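You operate a simulated robot arm through the tools that you are given. There is no shell and no other tool. Be economical: measure what you need, move in short steps, check, and stop when the job is done.

You are at the controls of a simulated two-armed robot. One attempt, no reset.

TASK
Push the white panel against the jig's end stop, close both clamps and rub off the scuff.
Fine: put the purple pad back. Set down upright: purple pad. What is to be rubbed or washed off counts as gone when no trace of it is left.

It is judged by the outcome, as a careful person would: the job done as asked, and still so three seconds after it is handed in. It fails if anything else is knocked over, pushed out of place, dropped, spilled or broken.

THE ROBOT
Two 7-joint arms with fingered hands on one trunk, on a base that drives. Base frame: it is fixed to the floor where the robot stands at the start and does not move with it; the origin is under the middle of the robot, x ahead of it, y to its left, z up; the surface under the hand at the start is at about z = 867. Units: mm, degrees, N and s.
The left shoulder is at the start at [70, 154, 1147], the right one opposite. With the tool pointing down near the work surface each hand reaches from about 420 to 880 mm from the robot's upright axis, wherever it stands, measured 20 degrees to its own side. Places, roughly: green clamp lever [600, 200, 1000]; white panel [-3750, -2750, 0]; yellow clamp lever [600, -100, 1000]. Payload 3.9 kg a hand.
The tool frame of a hand sits at the grasp point between the pads (the TCP): z along the fingers, y along the line on which they close. The tips reach 30 mm beyond it. Largest opening 104 mm; the body of the gripper starts 35 mm behind the TCP. The gripper is a hand of 4 fingers: y runs from the thumb to the fingers, the wrist lies at [-17, -104, -178] in the tool frame, and closing takes about 1.5 s.
Orientation is that of the tool frame in the base frame, as [roll, pitch, yaw] about the fixed x, y, z axes, in that order (R = Rz(yaw) Ry(pitch) Rx(roll)). With the fingers straight down and the wrist toward the robot, the tool's x, y and z point along [0, 1, 0], [1, 0, 0] and [0, 0, -1] of the base frame.

THE INTERFACE
- The arms move only by the tool apply_moves. It takes "left_motion", "right_motion" or both (then of equal length, played together; a hand with none holds still); each is a list of rows, each a list of 3 entries, a list of its own where there are three numbers: the turn, a rotation vector about the tool's x, y, z in degrees, then the shift along the tool's x, y, z in mm, then the finger opening in mm, from 0 to 104. In form: [[[rx, ry, rz], [x, y, z], fingers], ...]. A call has 1 to 20 rows; each row is the pose to reach, as a shift and turn from the pose commanded when the call began, along the tool's axes at that moment. Each row takes 0.2 s and may step no farther than 50 mm and 8.6 degrees from the row before; otherwise, or with a gripper value out of range, the whole call is refused. Where a pose cannot be reached the arm comes as near as it can. A force on the tool above 90 N (or 10 N above the force at the start of the call, whichever is more), or a blocked arm, ends the call early, and 0.2 s more pass. The fingers move at their own pace (about 72 mm/s each) and stop on an object; they squeeze with about 34 N. The grip force told is the motor's: it shows also when the fingers shut on nothing. Time passes only in rows, and 0.2 s behind the last, so rows that repeat a pose let the fingers close. It gives the time, the measured TCP pose, the force on the tool (base axes), the opening and the grip force at its end, in the units of the frame above (readings bear some noise), with the torque about the TCP (base axes, N m) and any sound that the robot's microphone picked up.
- Cameras (640 x 400 px; columns grow to the right, rows downward): "scene" is now at [129.4, -15.3, 1370.2]; the picture's right is [0.04, -1.00, 0.00], its down [-0.63, -0.03, -0.78] and it looks along [0.78, 0.03, -0.63] (base axes); focal length 214 px, centre (320, 200). "left" rides on the left gripper at [-66, -90, -126] in its tool frame; the picture's right is [-0.78, -0.30, 0.56], its down [0.57, -0.70, 0.42] and it looks along [0.26, 0.65, 0.71] (tool axes); focal length 275 px, centre (320, 200). "right" rides on the right gripper at [66, -90, -126] in its tool frame; the picture's right is [-0.78, 0.30, -0.56], its down [-0.57, -0.70, 0.42] and it looks along [-0.26, 0.65, 0.71] (tool axes); focal length 275 px, centre (320, 200). There is no depth. A picture from a camera that has moved, and an enlarged one, comes with that camera's place and axes in the base frame and with its lens. The place of the scene camera against the robot may be out by one fixed shift of up to 25 mm in any direction.
- capture(camera): a new picture of that camera. No time passes.
- slide_trunk(by): slides the trunk up (or, below 0, down) by that many mm; the arms and the scene camera ride with it, the base frame stays. It gives what a move gives, with no picture.
- steer(legs): drives the robot by 1 to 6 legs, each [ahead, turn to the left] in mm and degrees, along the robot's own axes; the way and the turn of a leg run together, so that a leg with both is an arc; at most 1500 mm and 180 degrees a leg. The arms and the cameras ride along, it lands a little off, and it stops where it bumps. It gives what a move gives.
- preshape(shape, hand): the hand has 4 fingers and takes this shape, open, in about a second: jaw (thumb against the fingers, like two jaws); tri (thumb and two fingers); tip (a fingertip pinch); poke (one finger out to press); point (the index stretched); flat (the hand flat); cup (the hand cupped); fist (a fist). The gripper value then closes the fingers along that shape, each until it touches; the sizes above hold for jaw. It gives what a move gives, with no picture.
- aim_head(pan, tilt): turns the head with the scene camera to pan (to the left, within 86 degrees either way) and tilt (down, from -29 to 69), counted from straight ahead of the robot. It gives what a move gives.
- zoom(camera, box): a new picture of the part [left, top, right, bottom] of that camera's present view, enlarged. No time passes.
- hand_in(): hands the job in; it is judged then, once.

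Work in short steps. Places have to be worked out from the pictures, the camera data and where the tool is seen: move nearer, look again, correct. Check each grasp and each placing, and mend what went wrong. You have 120 turns and 88 pictures in all, those below and enlarged ones among them. Open the grippers and draw the arms clear of the work before you hand the job in, unless the task says otherwise; then end with one line.

The tools are called after ">>>" as name(argument=value, ...) on one line, values as JSON. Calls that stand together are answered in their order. apply_moves: Moves the arms, as the interface text tells. Its arguments: {"type":"object","properties":{"left_motion":{"type":"array","items":{"type":"array"}},"right_motion":{"type":"array","items":{"type":"array"}}},"required":[]} The other tools are called the same way: slide_trunk (by) slides the trunk up or down; preshape (shape, hand) gives the hand a shape; steer (legs) drives the base; aim_head (pan, tilt) turns the head that bears the scene camera; capture (camera) takes a picture; zoom (camera, box) takes an enlarged picture of a part of a camera's view; hand_in () hands the job in.

At the start:

```text
time_s: 0.0
left_ee_pos: [553.3, 245.9, 1246.7]
left_tool_rot: [180.0, -0.1, 89.9]
left_wrist_force: [0.0, -0.6, 0.2]
left_torque: [0.01, 0.03, -0.01]
left_opening: 103.3
left_grip_force: 0.0
left_shape: jaw
right_ee_pos: [446.0, -180.8, 1198.6]
right_tool_rot: [-180.0, -0.1, 90.0]
right_wrist_force: [-0.8, 0.1, -0.2]
right_torque: [0.0, -0.01, 0.01]
right_opening: 103.8
right_grip_force: 0.1
right_shape: jaw
trunk travel left (down, up): [-600.0, 340.0]
robot x, y, heading: [2.2, 1.7, 0.2]
head pan, tilt: [2.4, 38.8]
```

scene: 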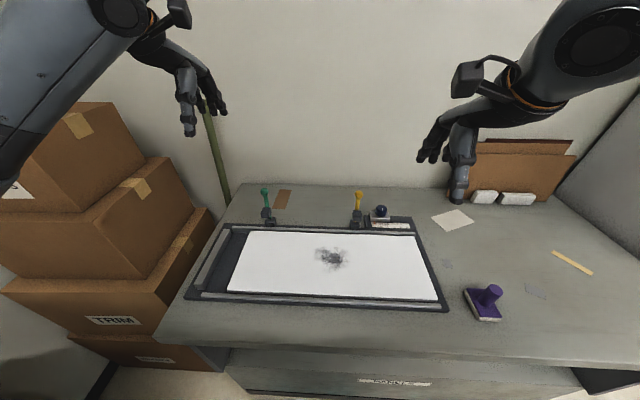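
right: 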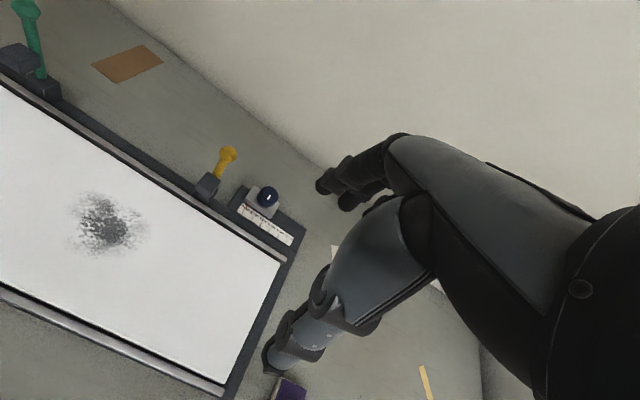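
left: 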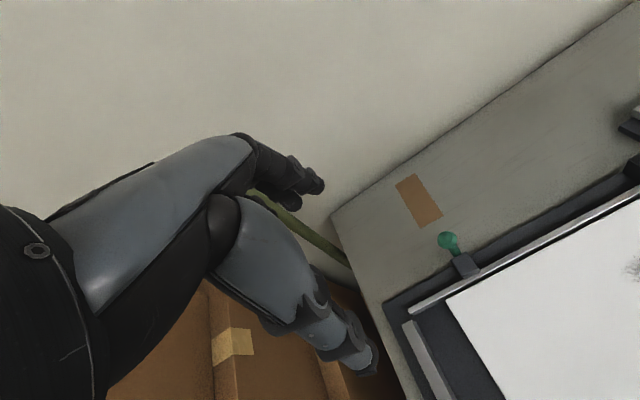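

I see the panel already lying in the jig, with a gap at its left end. I'll zoom in on the jig and on the pad before planning.

>>> zoom(camera="scene", box=[170, 170, 330, 320])

>>> zoom(camera="scene", box=[320, 170, 520, 330])

```text
2.67 times, centred on (250, 245) of scene
camera zoom: at [129.4, -15.3, 1370.2], right [0.04, -1.0, 0.0], down [-0.63, -0.03, -0.78], along [0.78, 0.03, -0.63], focal length 572 px, centre (507, 80)
```

zoom: 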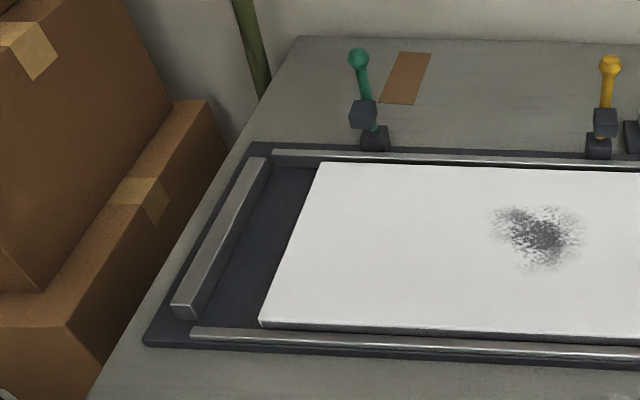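

```text
2.50 times, centred on (420, 250) of scene
camera zoom: at [129.4, -15.3, 1370.2], right [0.04, -1.0, 0.0], down [-0.63, -0.03, -0.78], along [0.78, 0.03, -0.63], focal length 536 px, centre (70, 75)
```

zoom: 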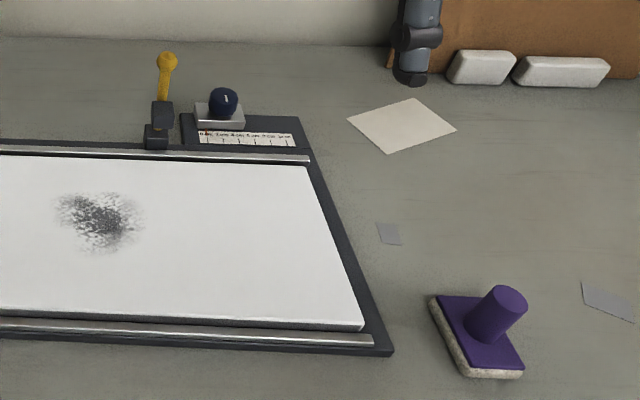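

Let me look at the clamps and the knob near the scale closer.

>>> zoom(camera="right", box=[170, 130, 310, 260])

>>> zoom(camera="scene", box=[340, 180, 420, 235])

>>> zoom(camera="scene", box=[240, 180, 300, 235])

```text
3.08 times, centred on (240, 195) of right
camera zoom: at [356.8, -115.7, 1325.7], right [0.3, -0.78, 0.56], down [-0.7, -0.57, -0.42], along [0.65, -0.26, -0.71], focal length 847 px, centre (566, 215)
```

zoom: 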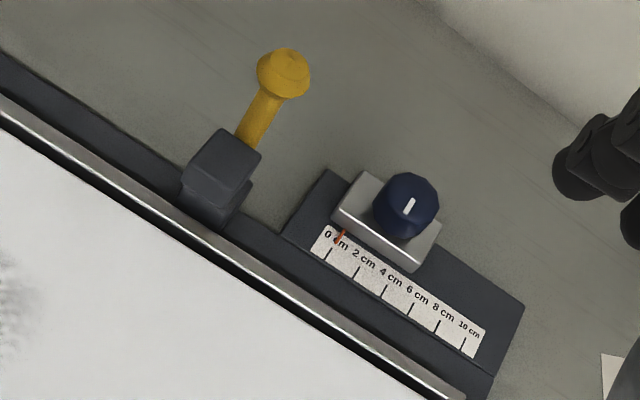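

```text
7.27 times, centred on (380, 208) of scene
camera zoom: at [129.4, -15.3, 1370.2], right [0.04, -1.0, 0.0], down [-0.63, -0.03, -0.78], along [0.78, 0.03, -0.63], focal length 1560 px, centre (-116, 146)
```

zoom: 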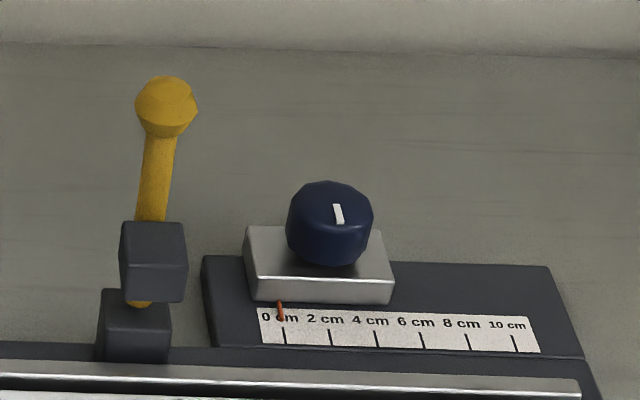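

```text
7.27 times, centred on (270, 208) of scene
camera zoom: at [129.4, -15.3, 1370.2], right [0.04, -1.0, 0.0], down [-0.63, -0.03, -0.78], along [0.78, 0.03, -0.63], focal length 1560 px, centre (684, 146)
```

zoom: 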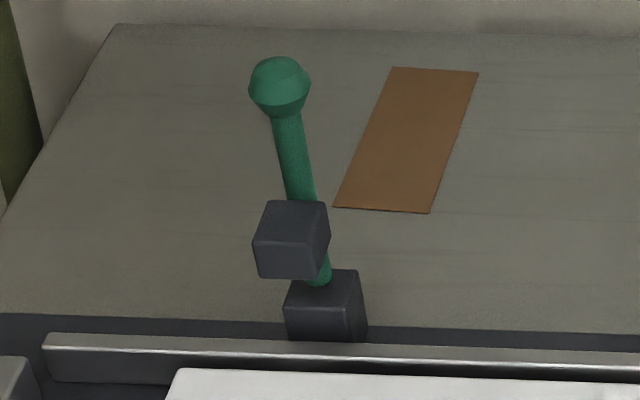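

The panel has to move about +50 mm in y. The levers seem to swing toward the robot, which brings their dark pads down onto the panel. I'll close the right hand and bring it to the right of the panel's free end, staying high at first.

>>> apply_moves(right_motion=[[[0, 0, 0], [-30, 7, 36], 0], [[0, 0, 0], [-60, 14, 72], 0], [[0, 0, 0], [-90, 21, 108], 0], [[0, 0, 0], [-120, 28, 144], 0], [[0, 0, 0], [-150, 35, 180], 0], [[0, 0, 0], [-175, 44, 215], 0], [[0, 0, 0], [-175, 44, 215], 0]])

>>> capture(camera="scene")

>>> capture(camera="right")

```text
time_s: 1.6
left_ee_pos: [553.0, 246.7, 1247.2]
left_tool_rot: [-180.0, 0.0, 90.0]
left_wrist_force: [0.2, 0.0, -0.7]
left_torque: [0.04, -0.03, 0.02]
left_opening: 103.5
left_grip_force: 0.0
left_shape: jaw
right_ee_pos: [487.0, -357.6, 984.6]
right_tool_rot: [-180.0, 0.0, 89.9]
right_wrist_force: [-0.2, 0.1, -0.7]
right_torque: [0.0, 0.02, 0.03]
right_opening: 0.0
right_grip_force: 33.7
right_shape: jaw
trunk travel left (down, up): [-600.0, 340.0]
robot x, y, heading: [2.3, -0.6, -0.2]
head pan, tilt: [2.4, 38.8]
```

```text
79 pictures are left
camera scene: at [128.9, -15.2, 1370.3], right [0.04, -1.0, 0.0], down [-0.63, -0.03, -0.78], along [0.78, 0.03, -0.63], focal length 214 px, centre (320, 200)
```

scene: 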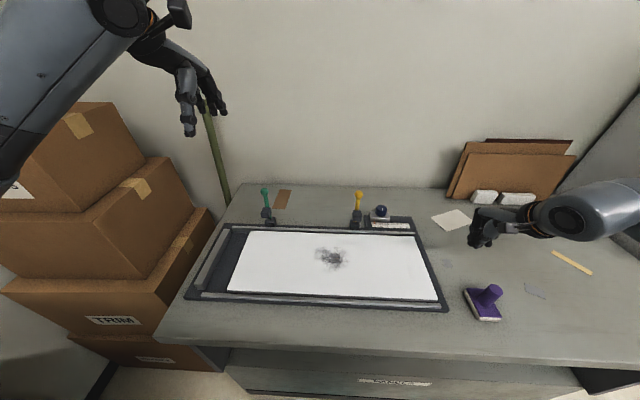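

```text
78 pictures are left
camera right: at [398.3, -291.3, 1110.3], right [0.3, -0.78, 0.56], down [-0.7, -0.57, -0.42], along [0.65, -0.27, -0.71], focal length 275 px, centre (320, 200)
```

right: 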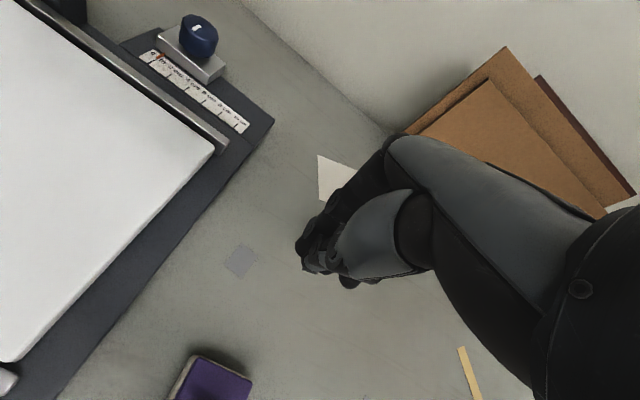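

I'll zoom in on the closed hand to see what its lowest part is.

>>> zoom(camera="scene", box=[430, 180, 560, 270])

>>> zoom(camera="right", box=[260, 120, 460, 320])

```text
4.44 times, centred on (495, 225) of scene
camera zoom: at [128.9, -15.2, 1370.3], right [0.04, -1.0, 0.0], down [-0.63, -0.03, -0.78], along [0.78, 0.03, -0.63], focal length 953 px, centre (-458, 89)
```

zoom: 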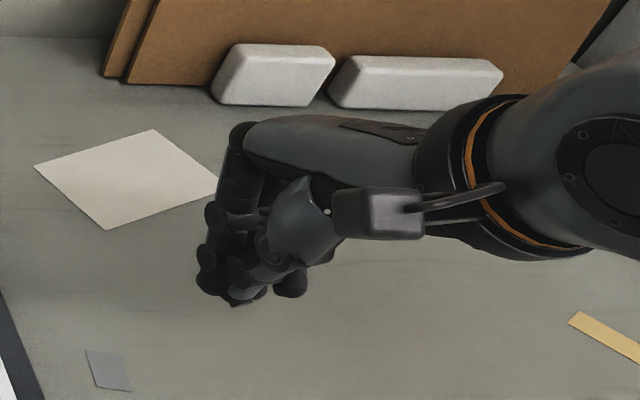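

```text
2.00 times, centred on (360, 220) of right
camera zoom: at [398.3, -291.3, 1110.3], right [0.3, -0.78, 0.56], down [-0.7, -0.57, -0.42], along [0.65, -0.27, -0.71], focal length 551 px, centre (240, 160)
```

zoom: 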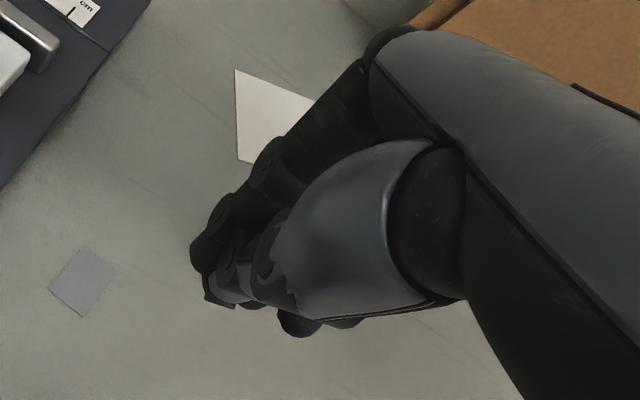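

The closed fingertips make a decent pusher. I'll lower so the tips sit just above the table, then check.

>>> apply_moves(right_motion=[[[0, 0, 0], [0, 0, 30], 0], [[0, 0, 0], [0, 0, 55], 0], [[0, 0, 0], [0, 0, 70], 0], [[0, 0, 0], [0, 0, 75], 0]])

>>> capture(camera="right")

>>> zoom(camera="scene", box=[400, 210, 530, 310])

```text
time_s: 2.6
left_ee_pos: [553.6, 245.5, 1247.2]
left_tool_rot: [180.0, 0.0, 90.1]
left_wrist_force: [0.9, 0.1, 0.1]
left_torque: [0.0, 0.03, 0.03]
left_opening: 103.9
left_grip_force: 0.0
left_shape: jaw
right_ee_pos: [489.1, -356.9, 908.2]
right_tool_rot: [-179.9, 0.1, 90.1]
right_wrist_force: [-0.5, 1.1, 0.6]
right_torque: [-0.02, -0.01, -0.02]
right_opening: 0.0
right_grip_force: 34.1
right_shape: jaw
trunk travel left (down, up): [-600.0, 340.0]
robot x, y, heading: [-0.5, -2.1, -0.1]
head pan, tilt: [2.4, 38.8]
```

```text
75 pictures are left
camera right: at [400.1, -291.0, 1034.8], right [0.3, -0.78, 0.56], down [-0.7, -0.57, -0.42], along [0.65, -0.26, -0.71], focal length 275 px, centre (320, 200)
```

right: 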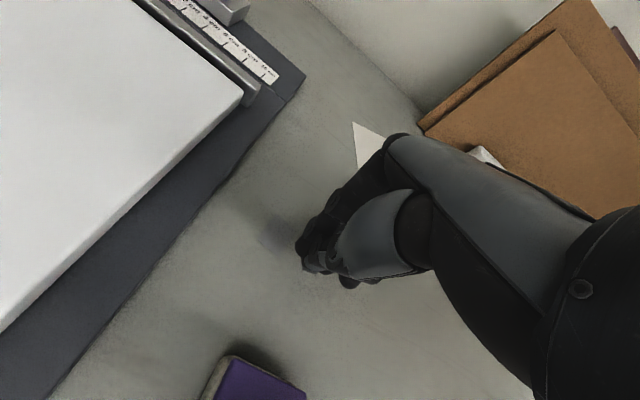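

```text
4.00 times, centred on (465, 260) of scene
camera zoom: at [129.4, -15.5, 1370.2], right [0.04, -1.0, 0.0], down [-0.63, -0.03, -0.78], along [0.78, 0.03, -0.63], focal length 858 px, centre (-260, -40)
```

zoom: 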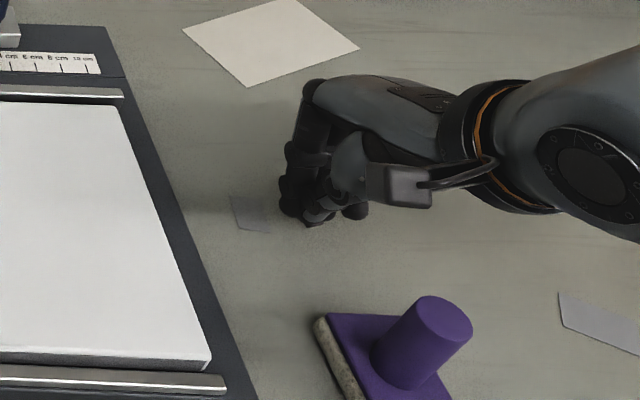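

Panel end is about y = -260 and the jig edge about -281. I raise 5 mm and move in +y until it touches.

>>> apply_moves(right_motion=[[[0, 0, 0], [0, 0, -5], 0], [[0, 0, 0], [15, 0, -5], 0], [[0, 0, 0], [30, 0, -5], 0], [[0, 0, 0], [45, 0, -5], 0], [[0, 0, 0], [60, 0, -5], 0]])

>>> capture(camera="right")

```text
time_s: 3.8
left_ee_pos: [555.0, 246.6, 1246.6]
left_tool_rot: [-180.0, 0.0, 90.0]
left_wrist_force: [0.1, -0.8, -0.1]
left_torque: [0.02, -0.01, -0.05]
left_opening: 103.4
left_grip_force: 0.0
left_shape: jaw
right_ee_pos: [489.5, -297.1, 913.9]
right_tool_rot: [180.0, 0.0, 90.0]
right_wrist_force: [-0.6, -1.1, -0.6]
right_torque: [0.02, 0.04, 0.01]
right_opening: 0.0
right_grip_force: 34.2
right_shape: jaw
trunk travel left (down, up): [-600.0, 340.0]
robot x, y, heading: [1.2, 1.4, -0.3]
head pan, tilt: [2.4, 38.8]
```

```text
73 pictures are left
camera right: at [400.7, -231.5, 1040.5], right [0.3, -0.78, 0.56], down [-0.7, -0.57, -0.42], along [0.65, -0.27, -0.71], focal length 275 px, centre (320, 200)
```

right: 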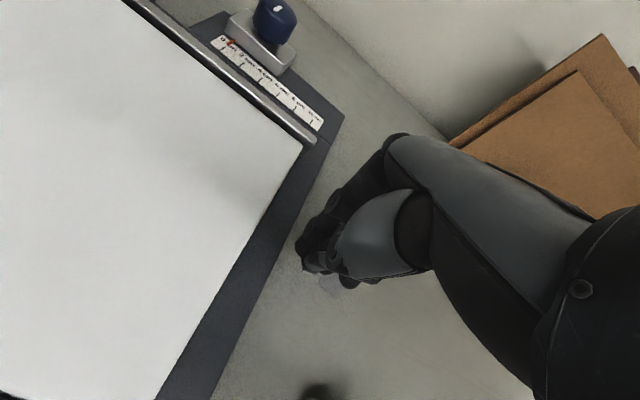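

No contact yet (the finger edge is at roughly -282). I keep going in slow 6 mm steps.

>>> apply_moves(right_motion=[[[0, 0, 0], [7, 0, 0], 0], [[0, 0, 0], [14, 0, 0], 0], [[0, 0, 0], [20, 0, 0], 0], [[0, 0, 0], [26, 0, 0], 0], [[0, 0, 0], [32, 0, 0], 0], [[0, 0, 0], [38, 0, 0], 0]])

>>> capture(camera="right")

>>> capture(camera="scene")

```text
time_s: 5.2
left_ee_pos: [553.2, 247.1, 1247.3]
left_tool_rot: [179.9, 0.0, 90.0]
left_wrist_force: [1.1, 1.5, 0.4]
left_torque: [-0.03, -0.01, 0.02]
left_opening: 103.7
left_grip_force: 0.0
left_shape: jaw
right_ee_pos: [488.7, -259.6, 914.1]
right_tool_rot: [-180.0, 0.0, 90.0]
right_wrist_force: [-0.6, -1.7, 0.2]
right_torque: [-0.04, -0.04, -0.01]
right_opening: 0.1
right_grip_force: 34.3
right_shape: jaw
trunk travel left (down, up): [-600.0, 340.0]
robot x, y, heading: [4.5, -0.3, 0.1]
head pan, tilt: [2.4, 38.8]
```

```text
72 pictures are left
camera right: at [400.6, -194.0, 1040.4], right [0.3, -0.78, 0.56], down [-0.7, -0.57, -0.42], along [0.65, -0.27, -0.71], focal length 275 px, centre (320, 200)
```

right: 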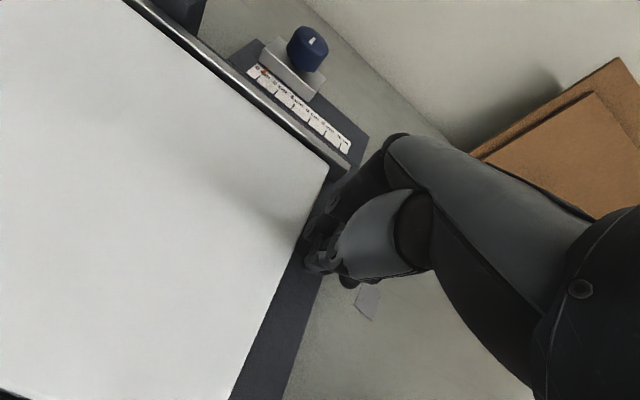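

```text
71 pictures are left
camera scene: at [129.5, -15.5, 1370.2], right [0.04, -1.0, 0.0], down [-0.63, -0.03, -0.78], along [0.78, 0.03, -0.63], focal length 214 px, centre (320, 200)
```

scene: 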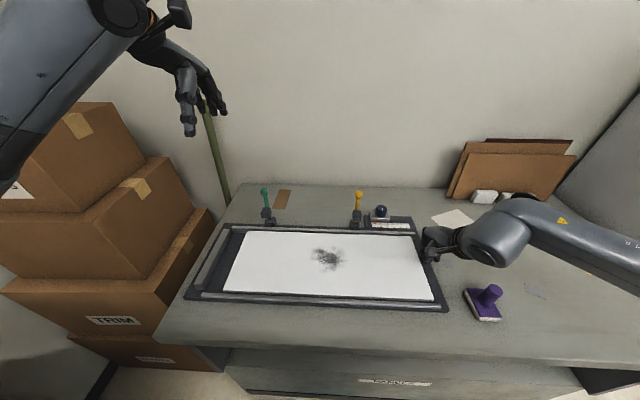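

Contact made: the panel has started to move (about 8 mm) with little force. I keep pushing in 5 mm steps toward the stop.

>>> apply_moves(right_motion=[[[0, 0, 0], [5, 0, 0], 0], [[0, 0, 0], [10, 0, 0], 0], [[0, 0, 0], [15, 0, 0], 0], [[0, 0, 0], [20, 0, 0], 0], [[0, 0, 0], [25, 0, 0], 0], [[0, 0, 0], [30, 0, 0], 0]])

>>> capture(camera="scene")

```text
time_s: 6.6
left_ee_pos: [554.4, 247.0, 1245.9]
left_tool_rot: [-180.0, 0.0, 90.0]
left_wrist_force: [-1.1, -0.1, -0.5]
left_torque: [-0.02, 0.02, -0.01]
left_opening: 103.7
left_grip_force: 0.1
left_shape: jaw
right_ee_pos: [489.5, -228.4, 915.0]
right_tool_rot: [179.9, 0.0, 90.1]
right_wrist_force: [0.6, -0.8, 0.6]
right_torque: [-0.04, 0.04, -0.01]
right_opening: 0.0
right_grip_force: 33.8
right_shape: jaw
trunk travel left (down, up): [-600.0, 340.0]
robot x, y, heading: [0.8, -0.3, 0.1]
head pan, tilt: [2.4, 38.8]
```

```text
70 pictures are left
camera scene: at [129.5, -15.4, 1370.2], right [0.04, -1.0, 0.0], down [-0.63, -0.03, -0.78], along [0.78, 0.03, -0.63], focal length 214 px, centre (320, 200)
```

scene: 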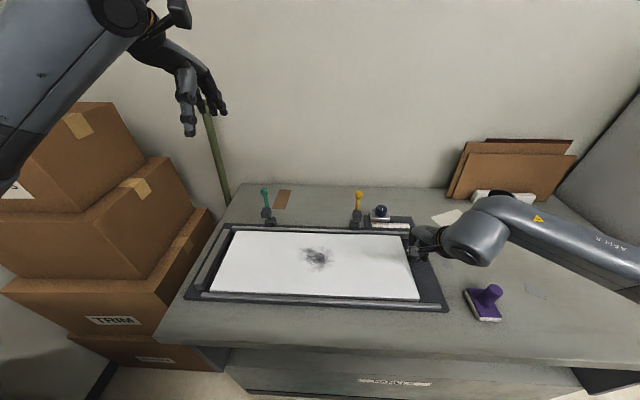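

It's sliding cleanly. I check the remaining gap at the left end.

>>> zoom(camera="scene", box=[175, 215, 285, 315])

```text
4.00 times, centred on (230, 265) of scene
camera zoom: at [129.5, -15.4, 1370.2], right [0.04, -1.0, 0.0], down [-0.63, -0.03, -0.78], along [0.78, 0.03, -0.63], focal length 858 px, centre (680, -60)
```

zoom: 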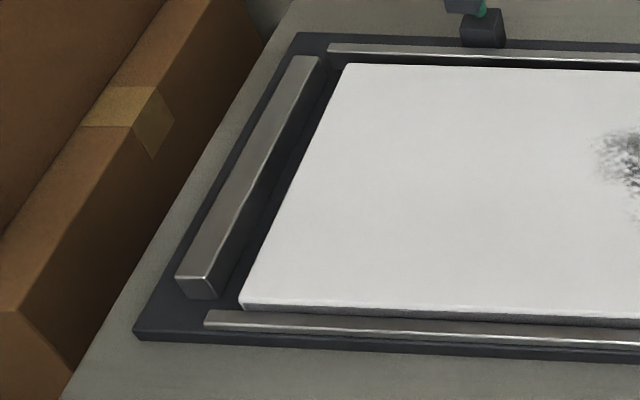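

About 12–15 mm of gap is left. I push on slowly and let the force readings show the stop.

>>> apply_moves(right_motion=[[[0, 0, 0], [5, 0, 0], 0], [[0, 0, 0], [8, 0, 0], 0], [[0, 0, 0], [11, 0, 0], 0], [[0, 0, 0], [13, 0, 0], 0]])

>>> zoom(camera="scene", box=[175, 215, 285, 315])

```text
time_s: 7.6
left_ee_pos: [554.1, 245.7, 1247.1]
left_tool_rot: [179.9, 0.0, 90.0]
left_wrist_force: [0.0, -0.6, -0.1]
left_torque: [0.01, -0.02, -0.04]
left_opening: 103.8
left_grip_force: 0.1
left_shape: jaw
right_ee_pos: [489.8, -216.4, 914.7]
right_tool_rot: [180.0, 0.0, 90.0]
right_wrist_force: [-0.2, -2.6, 0.1]
right_torque: [-0.05, 0.01, -0.03]
right_opening: 0.0
right_grip_force: 34.0
right_shape: jaw
trunk travel left (down, up): [-600.0, 340.0]
robot x, y, heading: [0.4, 3.1, -0.1]
head pan, tilt: [2.4, 38.8]
```

```text
4.00 times, centred on (230, 265) of scene
camera zoom: at [129.5, -15.6, 1370.2], right [0.04, -1.0, 0.0], down [-0.63, -0.03, -0.78], along [0.78, 0.03, -0.63], focal length 858 px, centre (680, -60)
```

zoom: 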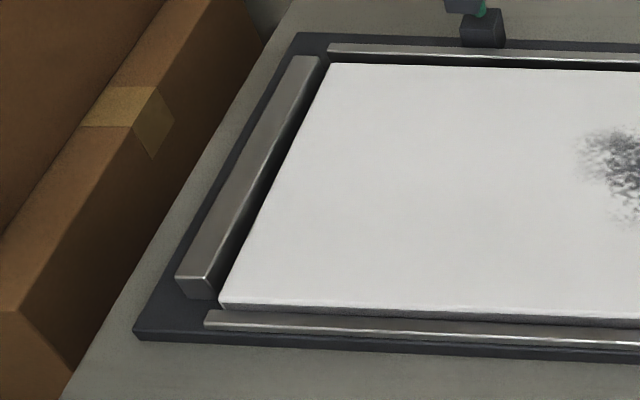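

A few millimetres remain, so I push gently in 1.5 mm steps.

>>> apply_moves(right_motion=[[[0, 0, 0], [1.5, 0, 0], 0], [[0, 0, 0], [3, 0, 0], 0], [[0, 0, 0], [4.5, 0, 0], 0], [[0, 0, 0], [6, 0, 0], 0], [[0, 0, 0], [7, 0, 0], 0], [[0, 0, 0], [8, 0, 0], 0]])

>>> zoom(camera="scene", box=[175, 215, 285, 315])

```text
time_s: 9.0
left_ee_pos: [554.6, 244.8, 1247.5]
left_tool_rot: [-179.9, -0.1, 90.0]
left_wrist_force: [-0.1, -0.1, 0.5]
left_torque: [0.02, 0.0, 0.0]
left_opening: 103.7
left_grip_force: 0.1
left_shape: jaw
right_ee_pos: [490.5, -209.3, 914.7]
right_tool_rot: [-180.0, 0.1, 89.8]
right_wrist_force: [-0.9, -10.9, 1.6]
right_torque: [-0.25, 0.04, -0.08]
right_opening: 0.0
right_grip_force: 34.0
right_shape: jaw
trunk travel left (down, up): [-600.0, 340.0]
robot x, y, heading: [3.0, 2.9, -0.3]
head pan, tilt: [2.4, 38.8]
```

```text
4.00 times, centred on (230, 265) of scene
camera zoom: at [129.3, -17.5, 1370.3], right [0.04, -1.0, 0.0], down [-0.63, -0.02, -0.78], along [0.78, 0.03, -0.63], focal length 858 px, centre (680, -60)
```

zoom: 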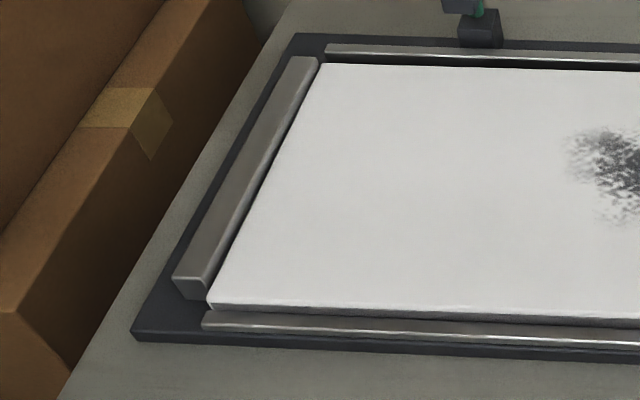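

Force rose to 11 N, so it's touching the stop. I push 3 mm more to seat it firmly.

>>> apply_moves(right_motion=[[[0, 0, 0], [1, 0, 0], 0], [[0, 0, 0], [2, 0, 0], 0], [[0, 0, 0], [3, 0, 0], 0], [[0, 0, 0], [3, 0, 0], 0]])

>>> zoom(camera="scene", box=[175, 215, 285, 315])

```text
time_s: 10.0
left_ee_pos: [553.1, 242.5, 1249.1]
left_tool_rot: [179.9, -0.3, 90.0]
left_wrist_force: [0.3, 0.1, 0.2]
left_torque: [-0.02, 0.0, 0.0]
left_opening: 104.0
left_grip_force: 0.1
left_shape: jaw
right_ee_pos: [490.4, -209.4, 913.9]
right_tool_rot: [179.9, 0.0, 89.8]
right_wrist_force: [-1.3, -28.5, 6.0]
right_torque: [-0.56, -0.02, -0.18]
right_opening: 0.0
right_grip_force: 34.1
right_shape: jaw
trunk travel left (down, up): [-600.0, 340.0]
robot x, y, heading: [-1.0, -2.1, -0.2]
head pan, tilt: [2.4, 38.8]
```

```text
4.00 times, centred on (230, 265) of scene
camera zoom: at [128.3, -21.4, 1370.4], right [0.04, -1.0, 0.0], down [-0.63, -0.02, -0.78], along [0.78, 0.03, -0.63], focal length 858 px, centre (680, -60)
```

zoom: 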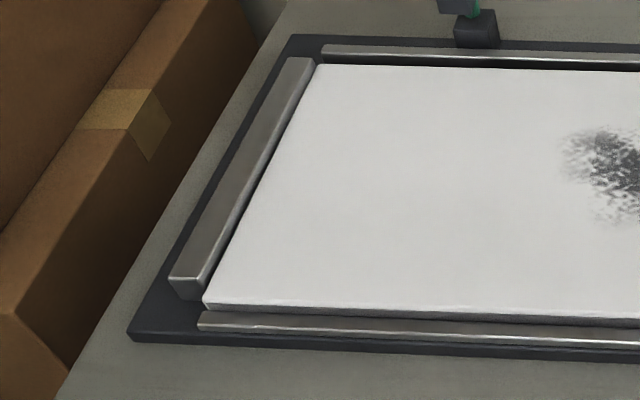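

The panel is seated (28 N with no further motion). I back off, rise, and move over toward the yellow lever to look at it.

>>> apply_moves(right_motion=[[[0, 0, 0], [-15, 0, 0], 0], [[0, 0, 0], [-35, 0, 0], 0], [[0, 0, 0], [-35, 0, -45], 0], [[0, 0, 0], [-35, 0, -90], 0], [[0, 0, 0], [-35, 0, -135], 0], [[0, 0, 0], [-15, 20, -175], 0], [[0, 0, 0], [20, 40, -200], 0], [[0, 0, 0], [60, 55, -215], 0], [[0, 0, 0], [90, 70, -215], 0]])

>>> capture(camera="right")

>>> capture(camera="scene")

```text
time_s: 12.0
left_ee_pos: [554.3, 248.6, 1246.3]
left_tool_rot: [-179.9, 0.1, 90.0]
left_wrist_force: [0.1, -0.3, 0.1]
left_torque: [0.02, 0.0, -0.01]
left_opening: 103.7
left_grip_force: 0.1
left_shape: jaw
right_ee_pos: [560.3, -113.5, 1129.2]
right_tool_rot: [-179.9, 0.1, 90.0]
right_wrist_force: [0.7, 1.1, 0.1]
right_torque: [-0.01, 0.02, -0.02]
right_opening: 0.0
right_grip_force: 33.8
right_shape: jaw
trunk travel left (down, up): [-600.0, 340.0]
robot x, y, heading: [0.8, -1.6, 0.2]
head pan, tilt: [2.4, 38.8]
```

```text
65 pictures are left
camera right: at [471.0, -48.1, 1255.7], right [0.3, -0.77, 0.56], down [-0.7, -0.57, -0.42], along [0.65, -0.27, -0.71], focal length 275 px, centre (320, 200)
```

right: 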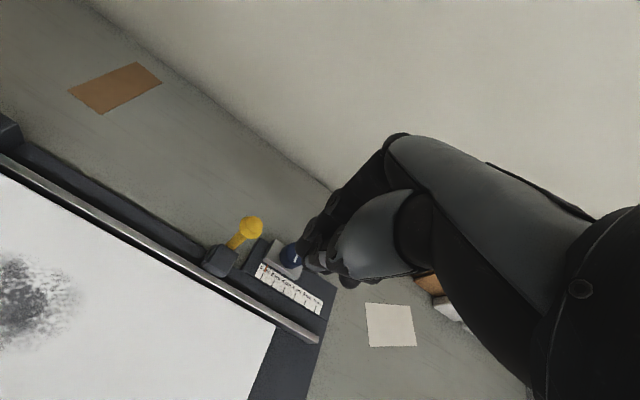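

```text
64 pictures are left
camera scene: at [130.7, -13.7, 1370.1], right [0.04, -1.0, 0.0], down [-0.63, -0.03, -0.78], along [0.78, 0.03, -0.63], focal length 214 px, centre (320, 200)
```

scene: 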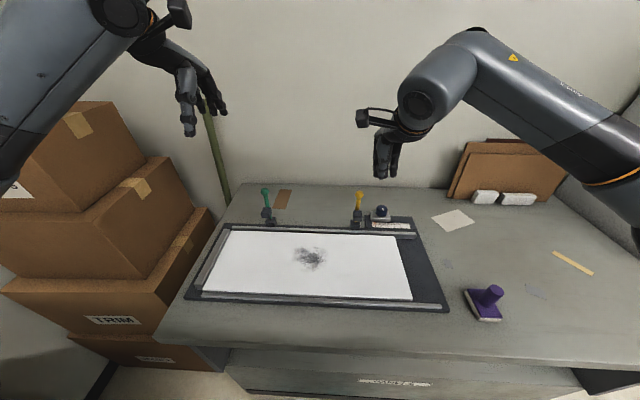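

Triangulating from two hand views, the yellow knob is at about (612, -82, 1005) and the fingertips sit at the TCP's x,y. I go behind the knob at (670, -82) and descend so the tips hang behind the shaft.

>>> apply_moves(right_motion=[[[0, 0, 0], [10, 35, 0], 0], [[0, 0, 0], [20, 70, 0], 0], [[0, 0, 0], [31, 110, 0], 0], [[0, 0, 0], [31, 110, 40], 0], [[0, 0, 0], [31, 110, 80], 0], [[0, 0, 0], [31, 110, 122], 0]])

>>> capture(camera="right")

>>> zoom(camera="scene", box=[320, 140, 440, 240])

```text
time_s: 13.4
left_ee_pos: [555.6, 246.7, 1246.4]
left_tool_rot: [-180.0, 0.1, 90.0]
left_wrist_force: [-0.4, 0.0, 0.6]
left_torque: [0.0, 0.02, 0.01]
left_opening: 103.5
left_grip_force: 0.0
left_shape: jaw
right_ee_pos: [670.5, -83.9, 1006.4]
right_tool_rot: [-180.0, 0.0, 90.1]
right_wrist_force: [-0.2, -0.1, -0.8]
right_torque: [-0.05, 0.0, 0.01]
right_opening: 0.0
right_grip_force: 33.9
right_shape: jaw
trunk travel left (down, up): [-600.0, 340.0]
robot x, y, heading: [0.2, 0.2, 0.0]
head pan, tilt: [2.4, 38.8]
```

```text
63 pictures are left
camera right: at [582.1, -17.3, 1132.5], right [0.3, -0.78, 0.56], down [-0.7, -0.57, -0.42], along [0.65, -0.26, -0.71], focal length 275 px, centre (320, 200)
```

right: 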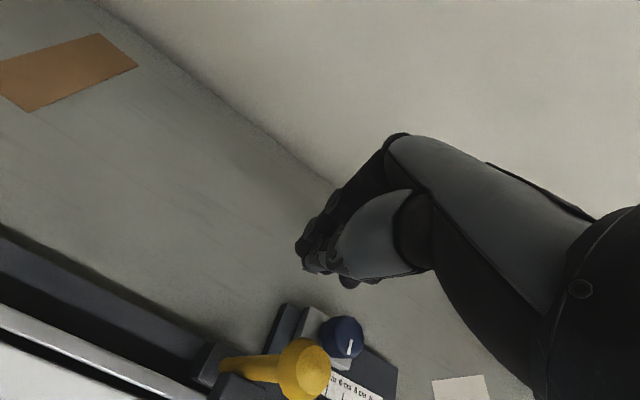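

```text
4.00 times, centred on (380, 190) of scene
camera zoom: at [130.3, -15.4, 1370.2], right [0.04, -1.0, 0.0], down [-0.63, -0.03, -0.78], along [0.78, 0.03, -0.63], focal length 858 px, centre (80, 240)
```

zoom: 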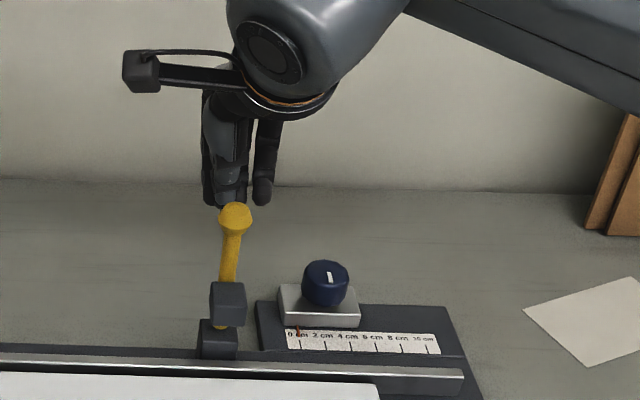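

The hand hangs right behind the knob. I pull toward the robot, first stage, curving gently down.

>>> apply_moves(right_motion=[[[0, 0, 0], [-4, -15, 0], 0], [[0, 0, 0], [-4, -30, 0], 0], [[0, 0, 0], [-4, -45, 0], 0], [[0, 0, 0], [-4, -60, 2], 0], [[0, 0, 0], [-4, -75, 5], 0], [[0, 0, 0], [-4, -90, 10], 0], [[0, 0, 0], [-4, -105, 18], 0]])

>>> capture(camera="right")

>>> zoom(camera="scene", box=[320, 140, 440, 240])

```text
time_s: 15.0
left_ee_pos: [554.4, 247.0, 1245.7]
left_tool_rot: [180.0, 0.0, 90.0]
left_wrist_force: [-0.4, -0.8, -0.3]
left_torque: [-0.01, 0.0, -0.03]
left_opening: 103.4
left_grip_force: 0.0
left_shape: jaw
right_ee_pos: [565.1, -88.5, 990.2]
right_tool_rot: [179.9, -0.1, 90.0]
right_wrist_force: [-0.4, 0.3, 0.0]
right_torque: [0.0, 0.0, 0.02]
right_opening: 0.0
right_grip_force: 33.9
right_shape: jaw
trunk travel left (down, up): [-600.0, 340.0]
robot x, y, heading: [0.8, 2.7, -0.4]
head pan, tilt: [2.4, 38.8]
```

```text
61 pictures are left
camera right: at [476.0, -21.2, 1115.6], right [0.3, -0.78, 0.56], down [-0.7, -0.57, -0.42], along [0.65, -0.27, -0.71], focal length 275 px, centre (320, 200)
```

right: 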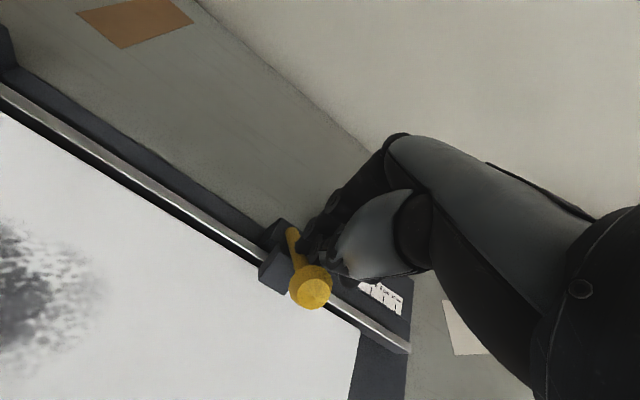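

```text
4.00 times, centred on (380, 190) of scene
camera zoom: at [129.3, -15.6, 1370.2], right [0.04, -1.0, 0.0], down [-0.63, -0.03, -0.78], along [0.78, 0.03, -0.63], focal length 858 px, centre (80, 240)
```

zoom: 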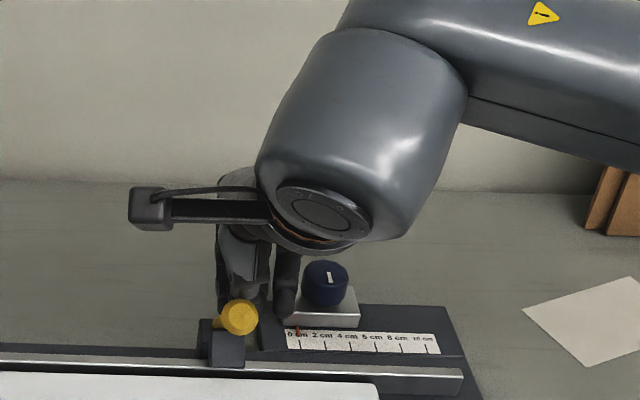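

The lever is following (about 33° over). I continue down the arc to bring it flat, watching the force.

>>> apply_moves(right_motion=[[[0, 0, 0], [-2, -8, 7], 0], [[0, 0, 0], [-2, -16, 14], 0], [[0, 0, 0], [-2, -24, 21], 0], [[0, 0, 0], [-2, -30, 29], 0], [[0, 0, 0], [-2, -35, 37], 0], [[0, 0, 0], [-2, -38, 44], 0]])

>>> capture(camera="right")

>>> zoom(camera="scene", box=[320, 160, 440, 260])

```text
time_s: 16.4
left_ee_pos: [555.5, 245.5, 1246.6]
left_tool_rot: [-179.9, 0.1, 90.0]
left_wrist_force: [0.0, 0.0, 0.1]
left_torque: [0.01, 0.02, 0.02]
left_opening: 103.7
left_grip_force: 0.1
left_shape: jaw
right_ee_pos: [531.1, -90.7, 947.2]
right_tool_rot: [179.6, -0.1, 89.7]
right_wrist_force: [13.1, -4.0, 12.2]
right_torque: [0.09, 0.13, -0.01]
right_opening: 0.2
right_grip_force: 34.3
right_shape: jaw
trunk travel left (down, up): [-600.0, 340.0]
robot x, y, heading: [-5.1, 0.4, -0.0]
head pan, tilt: [2.4, 38.8]
```

```text
59 pictures are left
camera right: at [441.3, -24.1, 1072.8], right [0.29, -0.78, 0.56], down [-0.7, -0.57, -0.43], along [0.65, -0.27, -0.71], focal length 275 px, centre (320, 200)
```

right: 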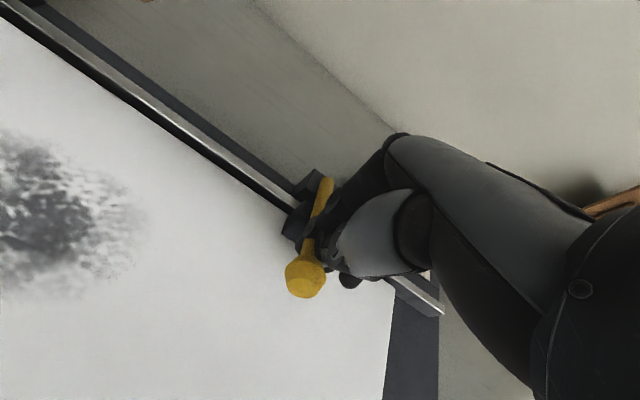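

```text
4.00 times, centred on (380, 210) of scene
camera zoom: at [131.2, -16.4, 1370.3], right [0.04, -1.0, 0.0], down [-0.63, -0.03, -0.78], along [0.78, 0.03, -0.63], focal length 858 px, centre (80, 160)
```

zoom: 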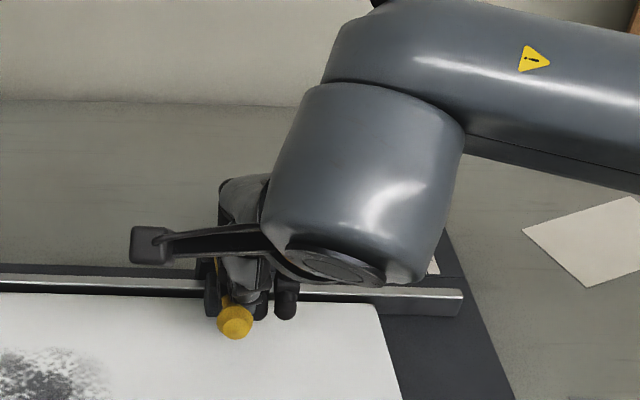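

There's about 18 N of resistance; the lever may be at its closed stop. I lift off the hand to look.

>>> apply_moves(right_motion=[[[0, 0, 0], [0, 10, -10], 0], [[0, 0, 0], [0, 20, -40], 0], [[0, 0, 0], [0, 20, -80], 0], [[0, 0, 0], [-30, 20, -110], 0], [[0, 0, 0], [-70, 0, -130], 0]])

>>> capture(camera="right")

>>> zoom(camera="scene", box=[320, 180, 440, 260])

```text
time_s: 17.6
left_ee_pos: [551.6, 244.3, 1248.4]
left_tool_rot: [179.9, -0.1, 89.9]
left_wrist_force: [-1.1, 0.0, 0.2]
left_torque: [0.03, -0.03, 0.0]
left_opening: 103.6
left_grip_force: 0.1
left_shape: jaw
right_ee_pos: [522.0, -164.8, 1077.9]
right_tool_rot: [180.0, -0.1, 90.0]
right_wrist_force: [-0.7, -1.1, -0.5]
right_torque: [-0.01, 0.02, 0.0]
right_opening: 0.1
right_grip_force: 33.8
right_shape: jaw
trunk travel left (down, up): [-600.0, 340.0]
robot x, y, heading: [-3.8, -1.8, -0.1]
head pan, tilt: [2.4, 38.8]
```

```text
57 pictures are left
camera right: at [433.5, -98.9, 1203.2], right [0.29, -0.78, 0.56], down [-0.7, -0.57, -0.43], along [0.65, -0.26, -0.71], focal length 275 px, centre (320, 200)
```

right: 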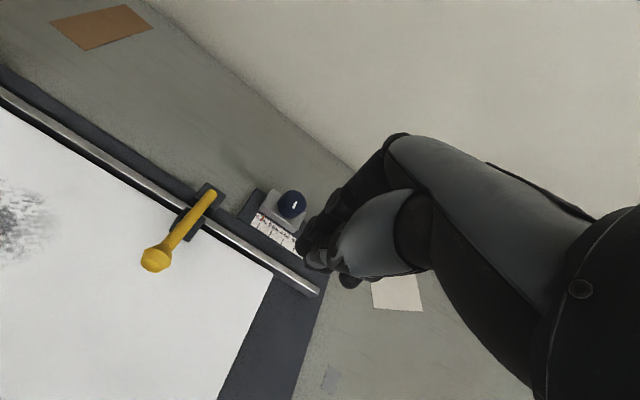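

```text
5.00 times, centred on (380, 220) of scene
camera zoom: at [127.1, -18.0, 1370.5], right [0.04, -1.0, 0.0], down [-0.63, -0.02, -0.78], along [0.78, 0.03, -0.63], focal length 1072 px, centre (20, 100)
```

zoom: 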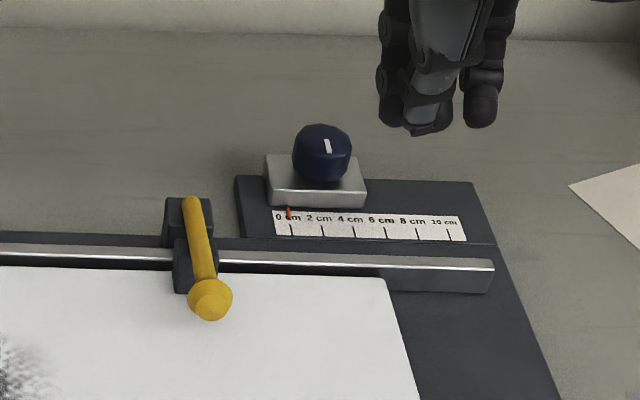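

The lever is nearly flat. I zoom in with the right camera to see whether its pad bears on the panel.

>>> zoom(camera="right", box=[120, 160, 260, 290])

```text
3.08 times, centred on (190, 225) of right
camera zoom: at [433.5, -98.9, 1203.2], right [0.29, -0.78, 0.56], down [-0.7, -0.57, -0.43], along [0.65, -0.26, -0.71], focal length 847 px, centre (720, 123)
```

zoom: 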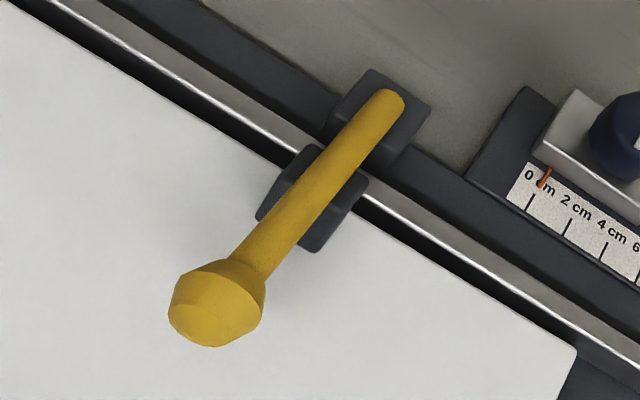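

The pad block lies over the panel's edge. To be sure it's fully closed, I press down on the lever from above near the knob.

>>> apply_moves(right_motion=[[[0, 0, 0], [40, 0, 30], 0], [[0, 0, 0], [80, 0, 60], 0], [[0, 0, 0], [80, 0, 100], 0], [[0, 0, 0], [80, 0, 108], 0], [[0, 0, 0], [80, 0, 114], 0], [[0, 0, 0], [80, 0, 120], 0], [[0, 0, 0], [80, 0, 126], 0]])

```text
time_s: 19.2
left_ee_pos: [554.6, 247.1, 1246.8]
left_tool_rot: [180.0, 0.1, 90.0]
left_wrist_force: [0.5, -0.4, -0.2]
left_torque: [-0.06, 0.0, 0.0]
left_opening: 103.6
left_grip_force: 0.0
left_shape: jaw
right_ee_pos: [530.3, -80.5, 951.1]
right_tool_rot: [179.7, -0.1, 90.0]
right_wrist_force: [10.2, 1.1, 10.8]
right_torque: [-0.02, 0.06, 0.0]
right_opening: 0.1
right_grip_force: 34.3
right_shape: jaw
trunk travel left (down, up): [-600.0, 340.0]
robot x, y, heading: [1.5, 1.0, 0.2]
head pan, tilt: [2.4, 38.8]
```

Contact at about 10 N. I press on a bit further to see whether the lever yields.

>>> apply_moves(right_motion=[[[0, 0, 0], [0, 3, 3], 0], [[0, 0, 0], [0, 3, 6], 0], [[0, 0, 0], [0, 3, 9], 0], [[0, 0, 0], [0, 3, 12], 0]])

>>> capture(camera="right")

```text
time_s: 20.2
left_ee_pos: [556.8, 248.3, 1246.2]
left_tool_rot: [-180.0, 0.1, 90.0]
left_wrist_force: [-0.1, -0.3, -0.3]
left_torque: [-0.01, -0.02, -0.01]
left_opening: 103.5
left_grip_force: 0.0
left_shape: jaw
right_ee_pos: [533.1, -77.6, 937.7]
right_tool_rot: [179.8, -0.1, 90.0]
right_wrist_force: [21.0, 4.2, 15.7]
right_torque: [-0.1, 0.44, -0.04]
right_opening: 0.0
right_grip_force: 34.0
right_shape: jaw
trunk travel left (down, up): [-600.0, 340.0]
robot x, y, heading: [1.9, 1.7, 0.1]
head pan, tilt: [2.4, 38.8]
```

```text
54 pictures are left
camera right: at [444.1, -12.0, 1064.3], right [0.29, -0.78, 0.56], down [-0.7, -0.57, -0.43], along [0.65, -0.26, -0.71], focal length 275 px, centre (320, 200)
```

right: 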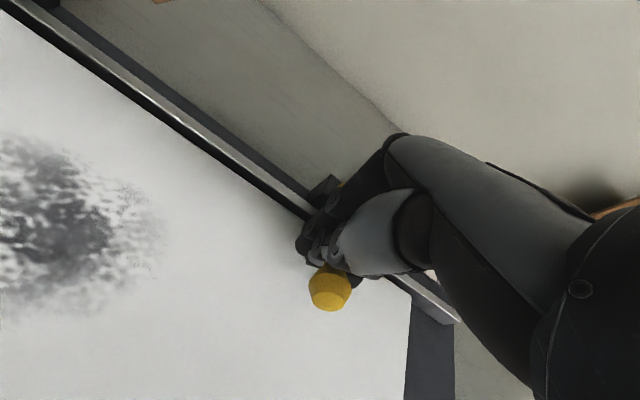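

It resists firmly with the tips at z ≈ 908, so the lever is practically horizontal. I lift away and compare.

>>> apply_moves(right_motion=[[[0, 0, 0], [0, 5, -15], 0], [[0, 0, 0], [0, 5, -50], 0], [[0, 0, 0], [0, 5, -90], 0], [[0, 0, 0], [-40, 0, -115], 0], [[0, 0, 0], [-84, -13, -141], 0]])

>>> zoom(camera="right", box=[120, 160, 260, 290])

>>> zoom(camera="scene", box=[320, 180, 440, 260])

```text
refused: row 5 steps farther than a row can; nothing moved
```

```text
3.08 times, centred on (190, 225) of right
camera zoom: at [444.1, -12.0, 1064.3], right [0.29, -0.78, 0.56], down [-0.7, -0.57, -0.43], along [0.65, -0.26, -0.71], focal length 847 px, centre (720, 123)
```

zoom: 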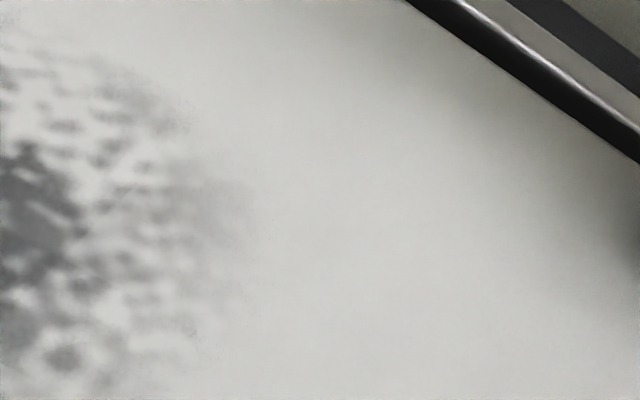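

```text
5.00 times, centred on (380, 220) of scene
camera zoom: at [131.9, -13.8, 1370.1], right [0.04, -1.0, 0.0], down [-0.63, -0.03, -0.78], along [0.78, 0.03, -0.63], focal length 1072 px, centre (20, 100)
```

zoom: 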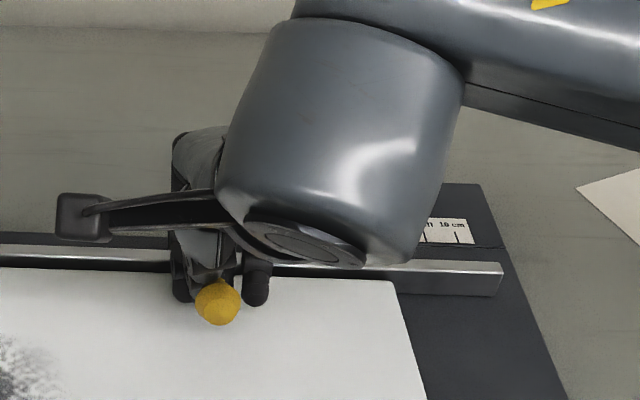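

The last row was a touch too long, so nothing moved. Same lift again with smaller steps.

>>> apply_moves(right_motion=[[[0, 0, 0], [0, 5, -15], 0], [[0, 0, 0], [0, 5, -50], 0], [[0, 0, 0], [0, 5, -90], 0], [[0, 0, 0], [-30, 0, -115], 0], [[0, 0, 0], [-60, -8, -135], 0], [[0, 0, 0], [-84, -13, -141], 0]])

>>> zoom(camera="right", box=[120, 160, 260, 290])

```text
time_s: 21.6
left_ee_pos: [554.0, 246.4, 1246.6]
left_tool_rot: [180.0, 0.0, 90.0]
left_wrist_force: [0.3, 0.1, 0.4]
left_torque: [0.01, 0.01, 0.0]
left_opening: 103.7
left_grip_force: 0.0
left_shape: jaw
right_ee_pos: [515.2, -161.8, 1077.9]
right_tool_rot: [179.9, 0.0, 89.9]
right_wrist_force: [-0.6, -1.0, 0.0]
right_torque: [0.02, 0.0, -0.02]
right_opening: 0.0
right_grip_force: 33.8
right_shape: jaw
trunk travel left (down, up): [-600.0, 340.0]
robot x, y, heading: [3.6, -2.8, 0.1]
head pan, tilt: [2.4, 38.8]
```

```text
3.08 times, centred on (190, 225) of right
camera zoom: at [426.5, -95.4, 1203.7], right [0.3, -0.78, 0.56], down [-0.7, -0.57, -0.42], along [0.65, -0.26, -0.71], focal length 847 px, centre (720, 123)
```

zoom: 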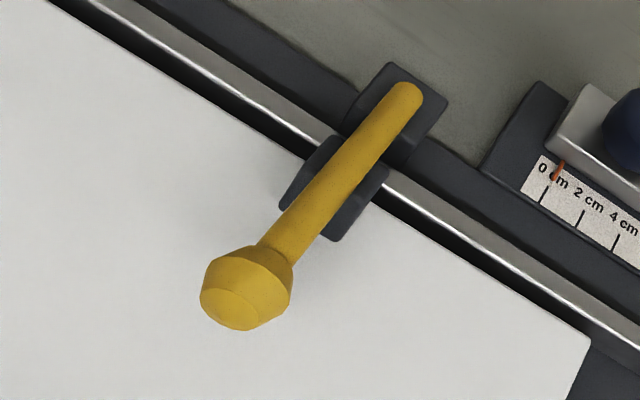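

Yellow is closed. The left camera puts the green knob at about (609, 173, 1005). I close the left hand and bring it behind that lever, staying high first.

>>> apply_moves(left_motion=[[[0, 0, 0], [-18, 28, 20], 0], [[0, 0, 0], [-36, 56, 40], 0], [[0, 0, 0], [-55, 85, 60], 0], [[0, 0, 0], [-73, 114, 85], 0], [[0, 0, 0], [-73, 114, 118], 0], [[0, 0, 0], [-73, 114, 118], 0], [[0, 0, 0], [-73, 114, 118], 0]])

>>> capture(camera="left")

```text
time_s: 23.2
left_ee_pos: [668.3, 173.2, 1127.9]
left_tool_rot: [-179.9, 0.1, 90.1]
left_wrist_force: [1.0, -0.9, -0.3]
left_torque: [-0.02, -0.02, -0.01]
left_opening: 0.0
left_grip_force: 33.6
left_shape: jaw
right_ee_pos: [516.2, -160.8, 1075.7]
right_tool_rot: [-180.0, 0.0, 90.0]
right_wrist_force: [0.5, 0.2, -1.1]
right_torque: [-0.03, 0.0, -0.04]
right_opening: 0.0
right_grip_force: 34.1
right_shape: jaw
trunk travel left (down, up): [-600.0, 340.0]
robot x, y, heading: [2.5, 2.8, -0.0]
head pan, tilt: [2.4, 38.8]
```

```text
50 pictures are left
camera left: at [579.2, 107.1, 1254.1], right [-0.3, -0.78, -0.56], down [-0.7, 0.57, -0.42], along [0.65, 0.27, -0.71], focal length 275 px, centre (320, 200)
```

left: 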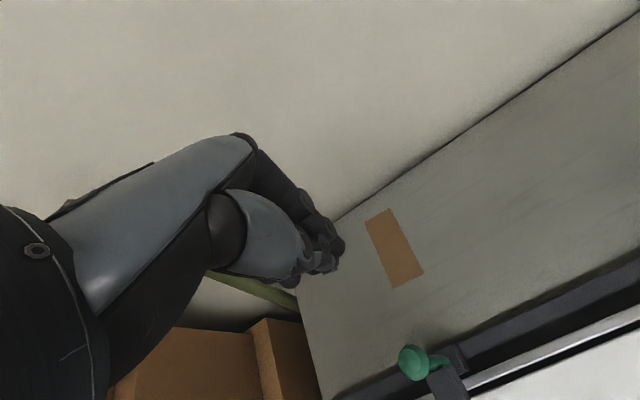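

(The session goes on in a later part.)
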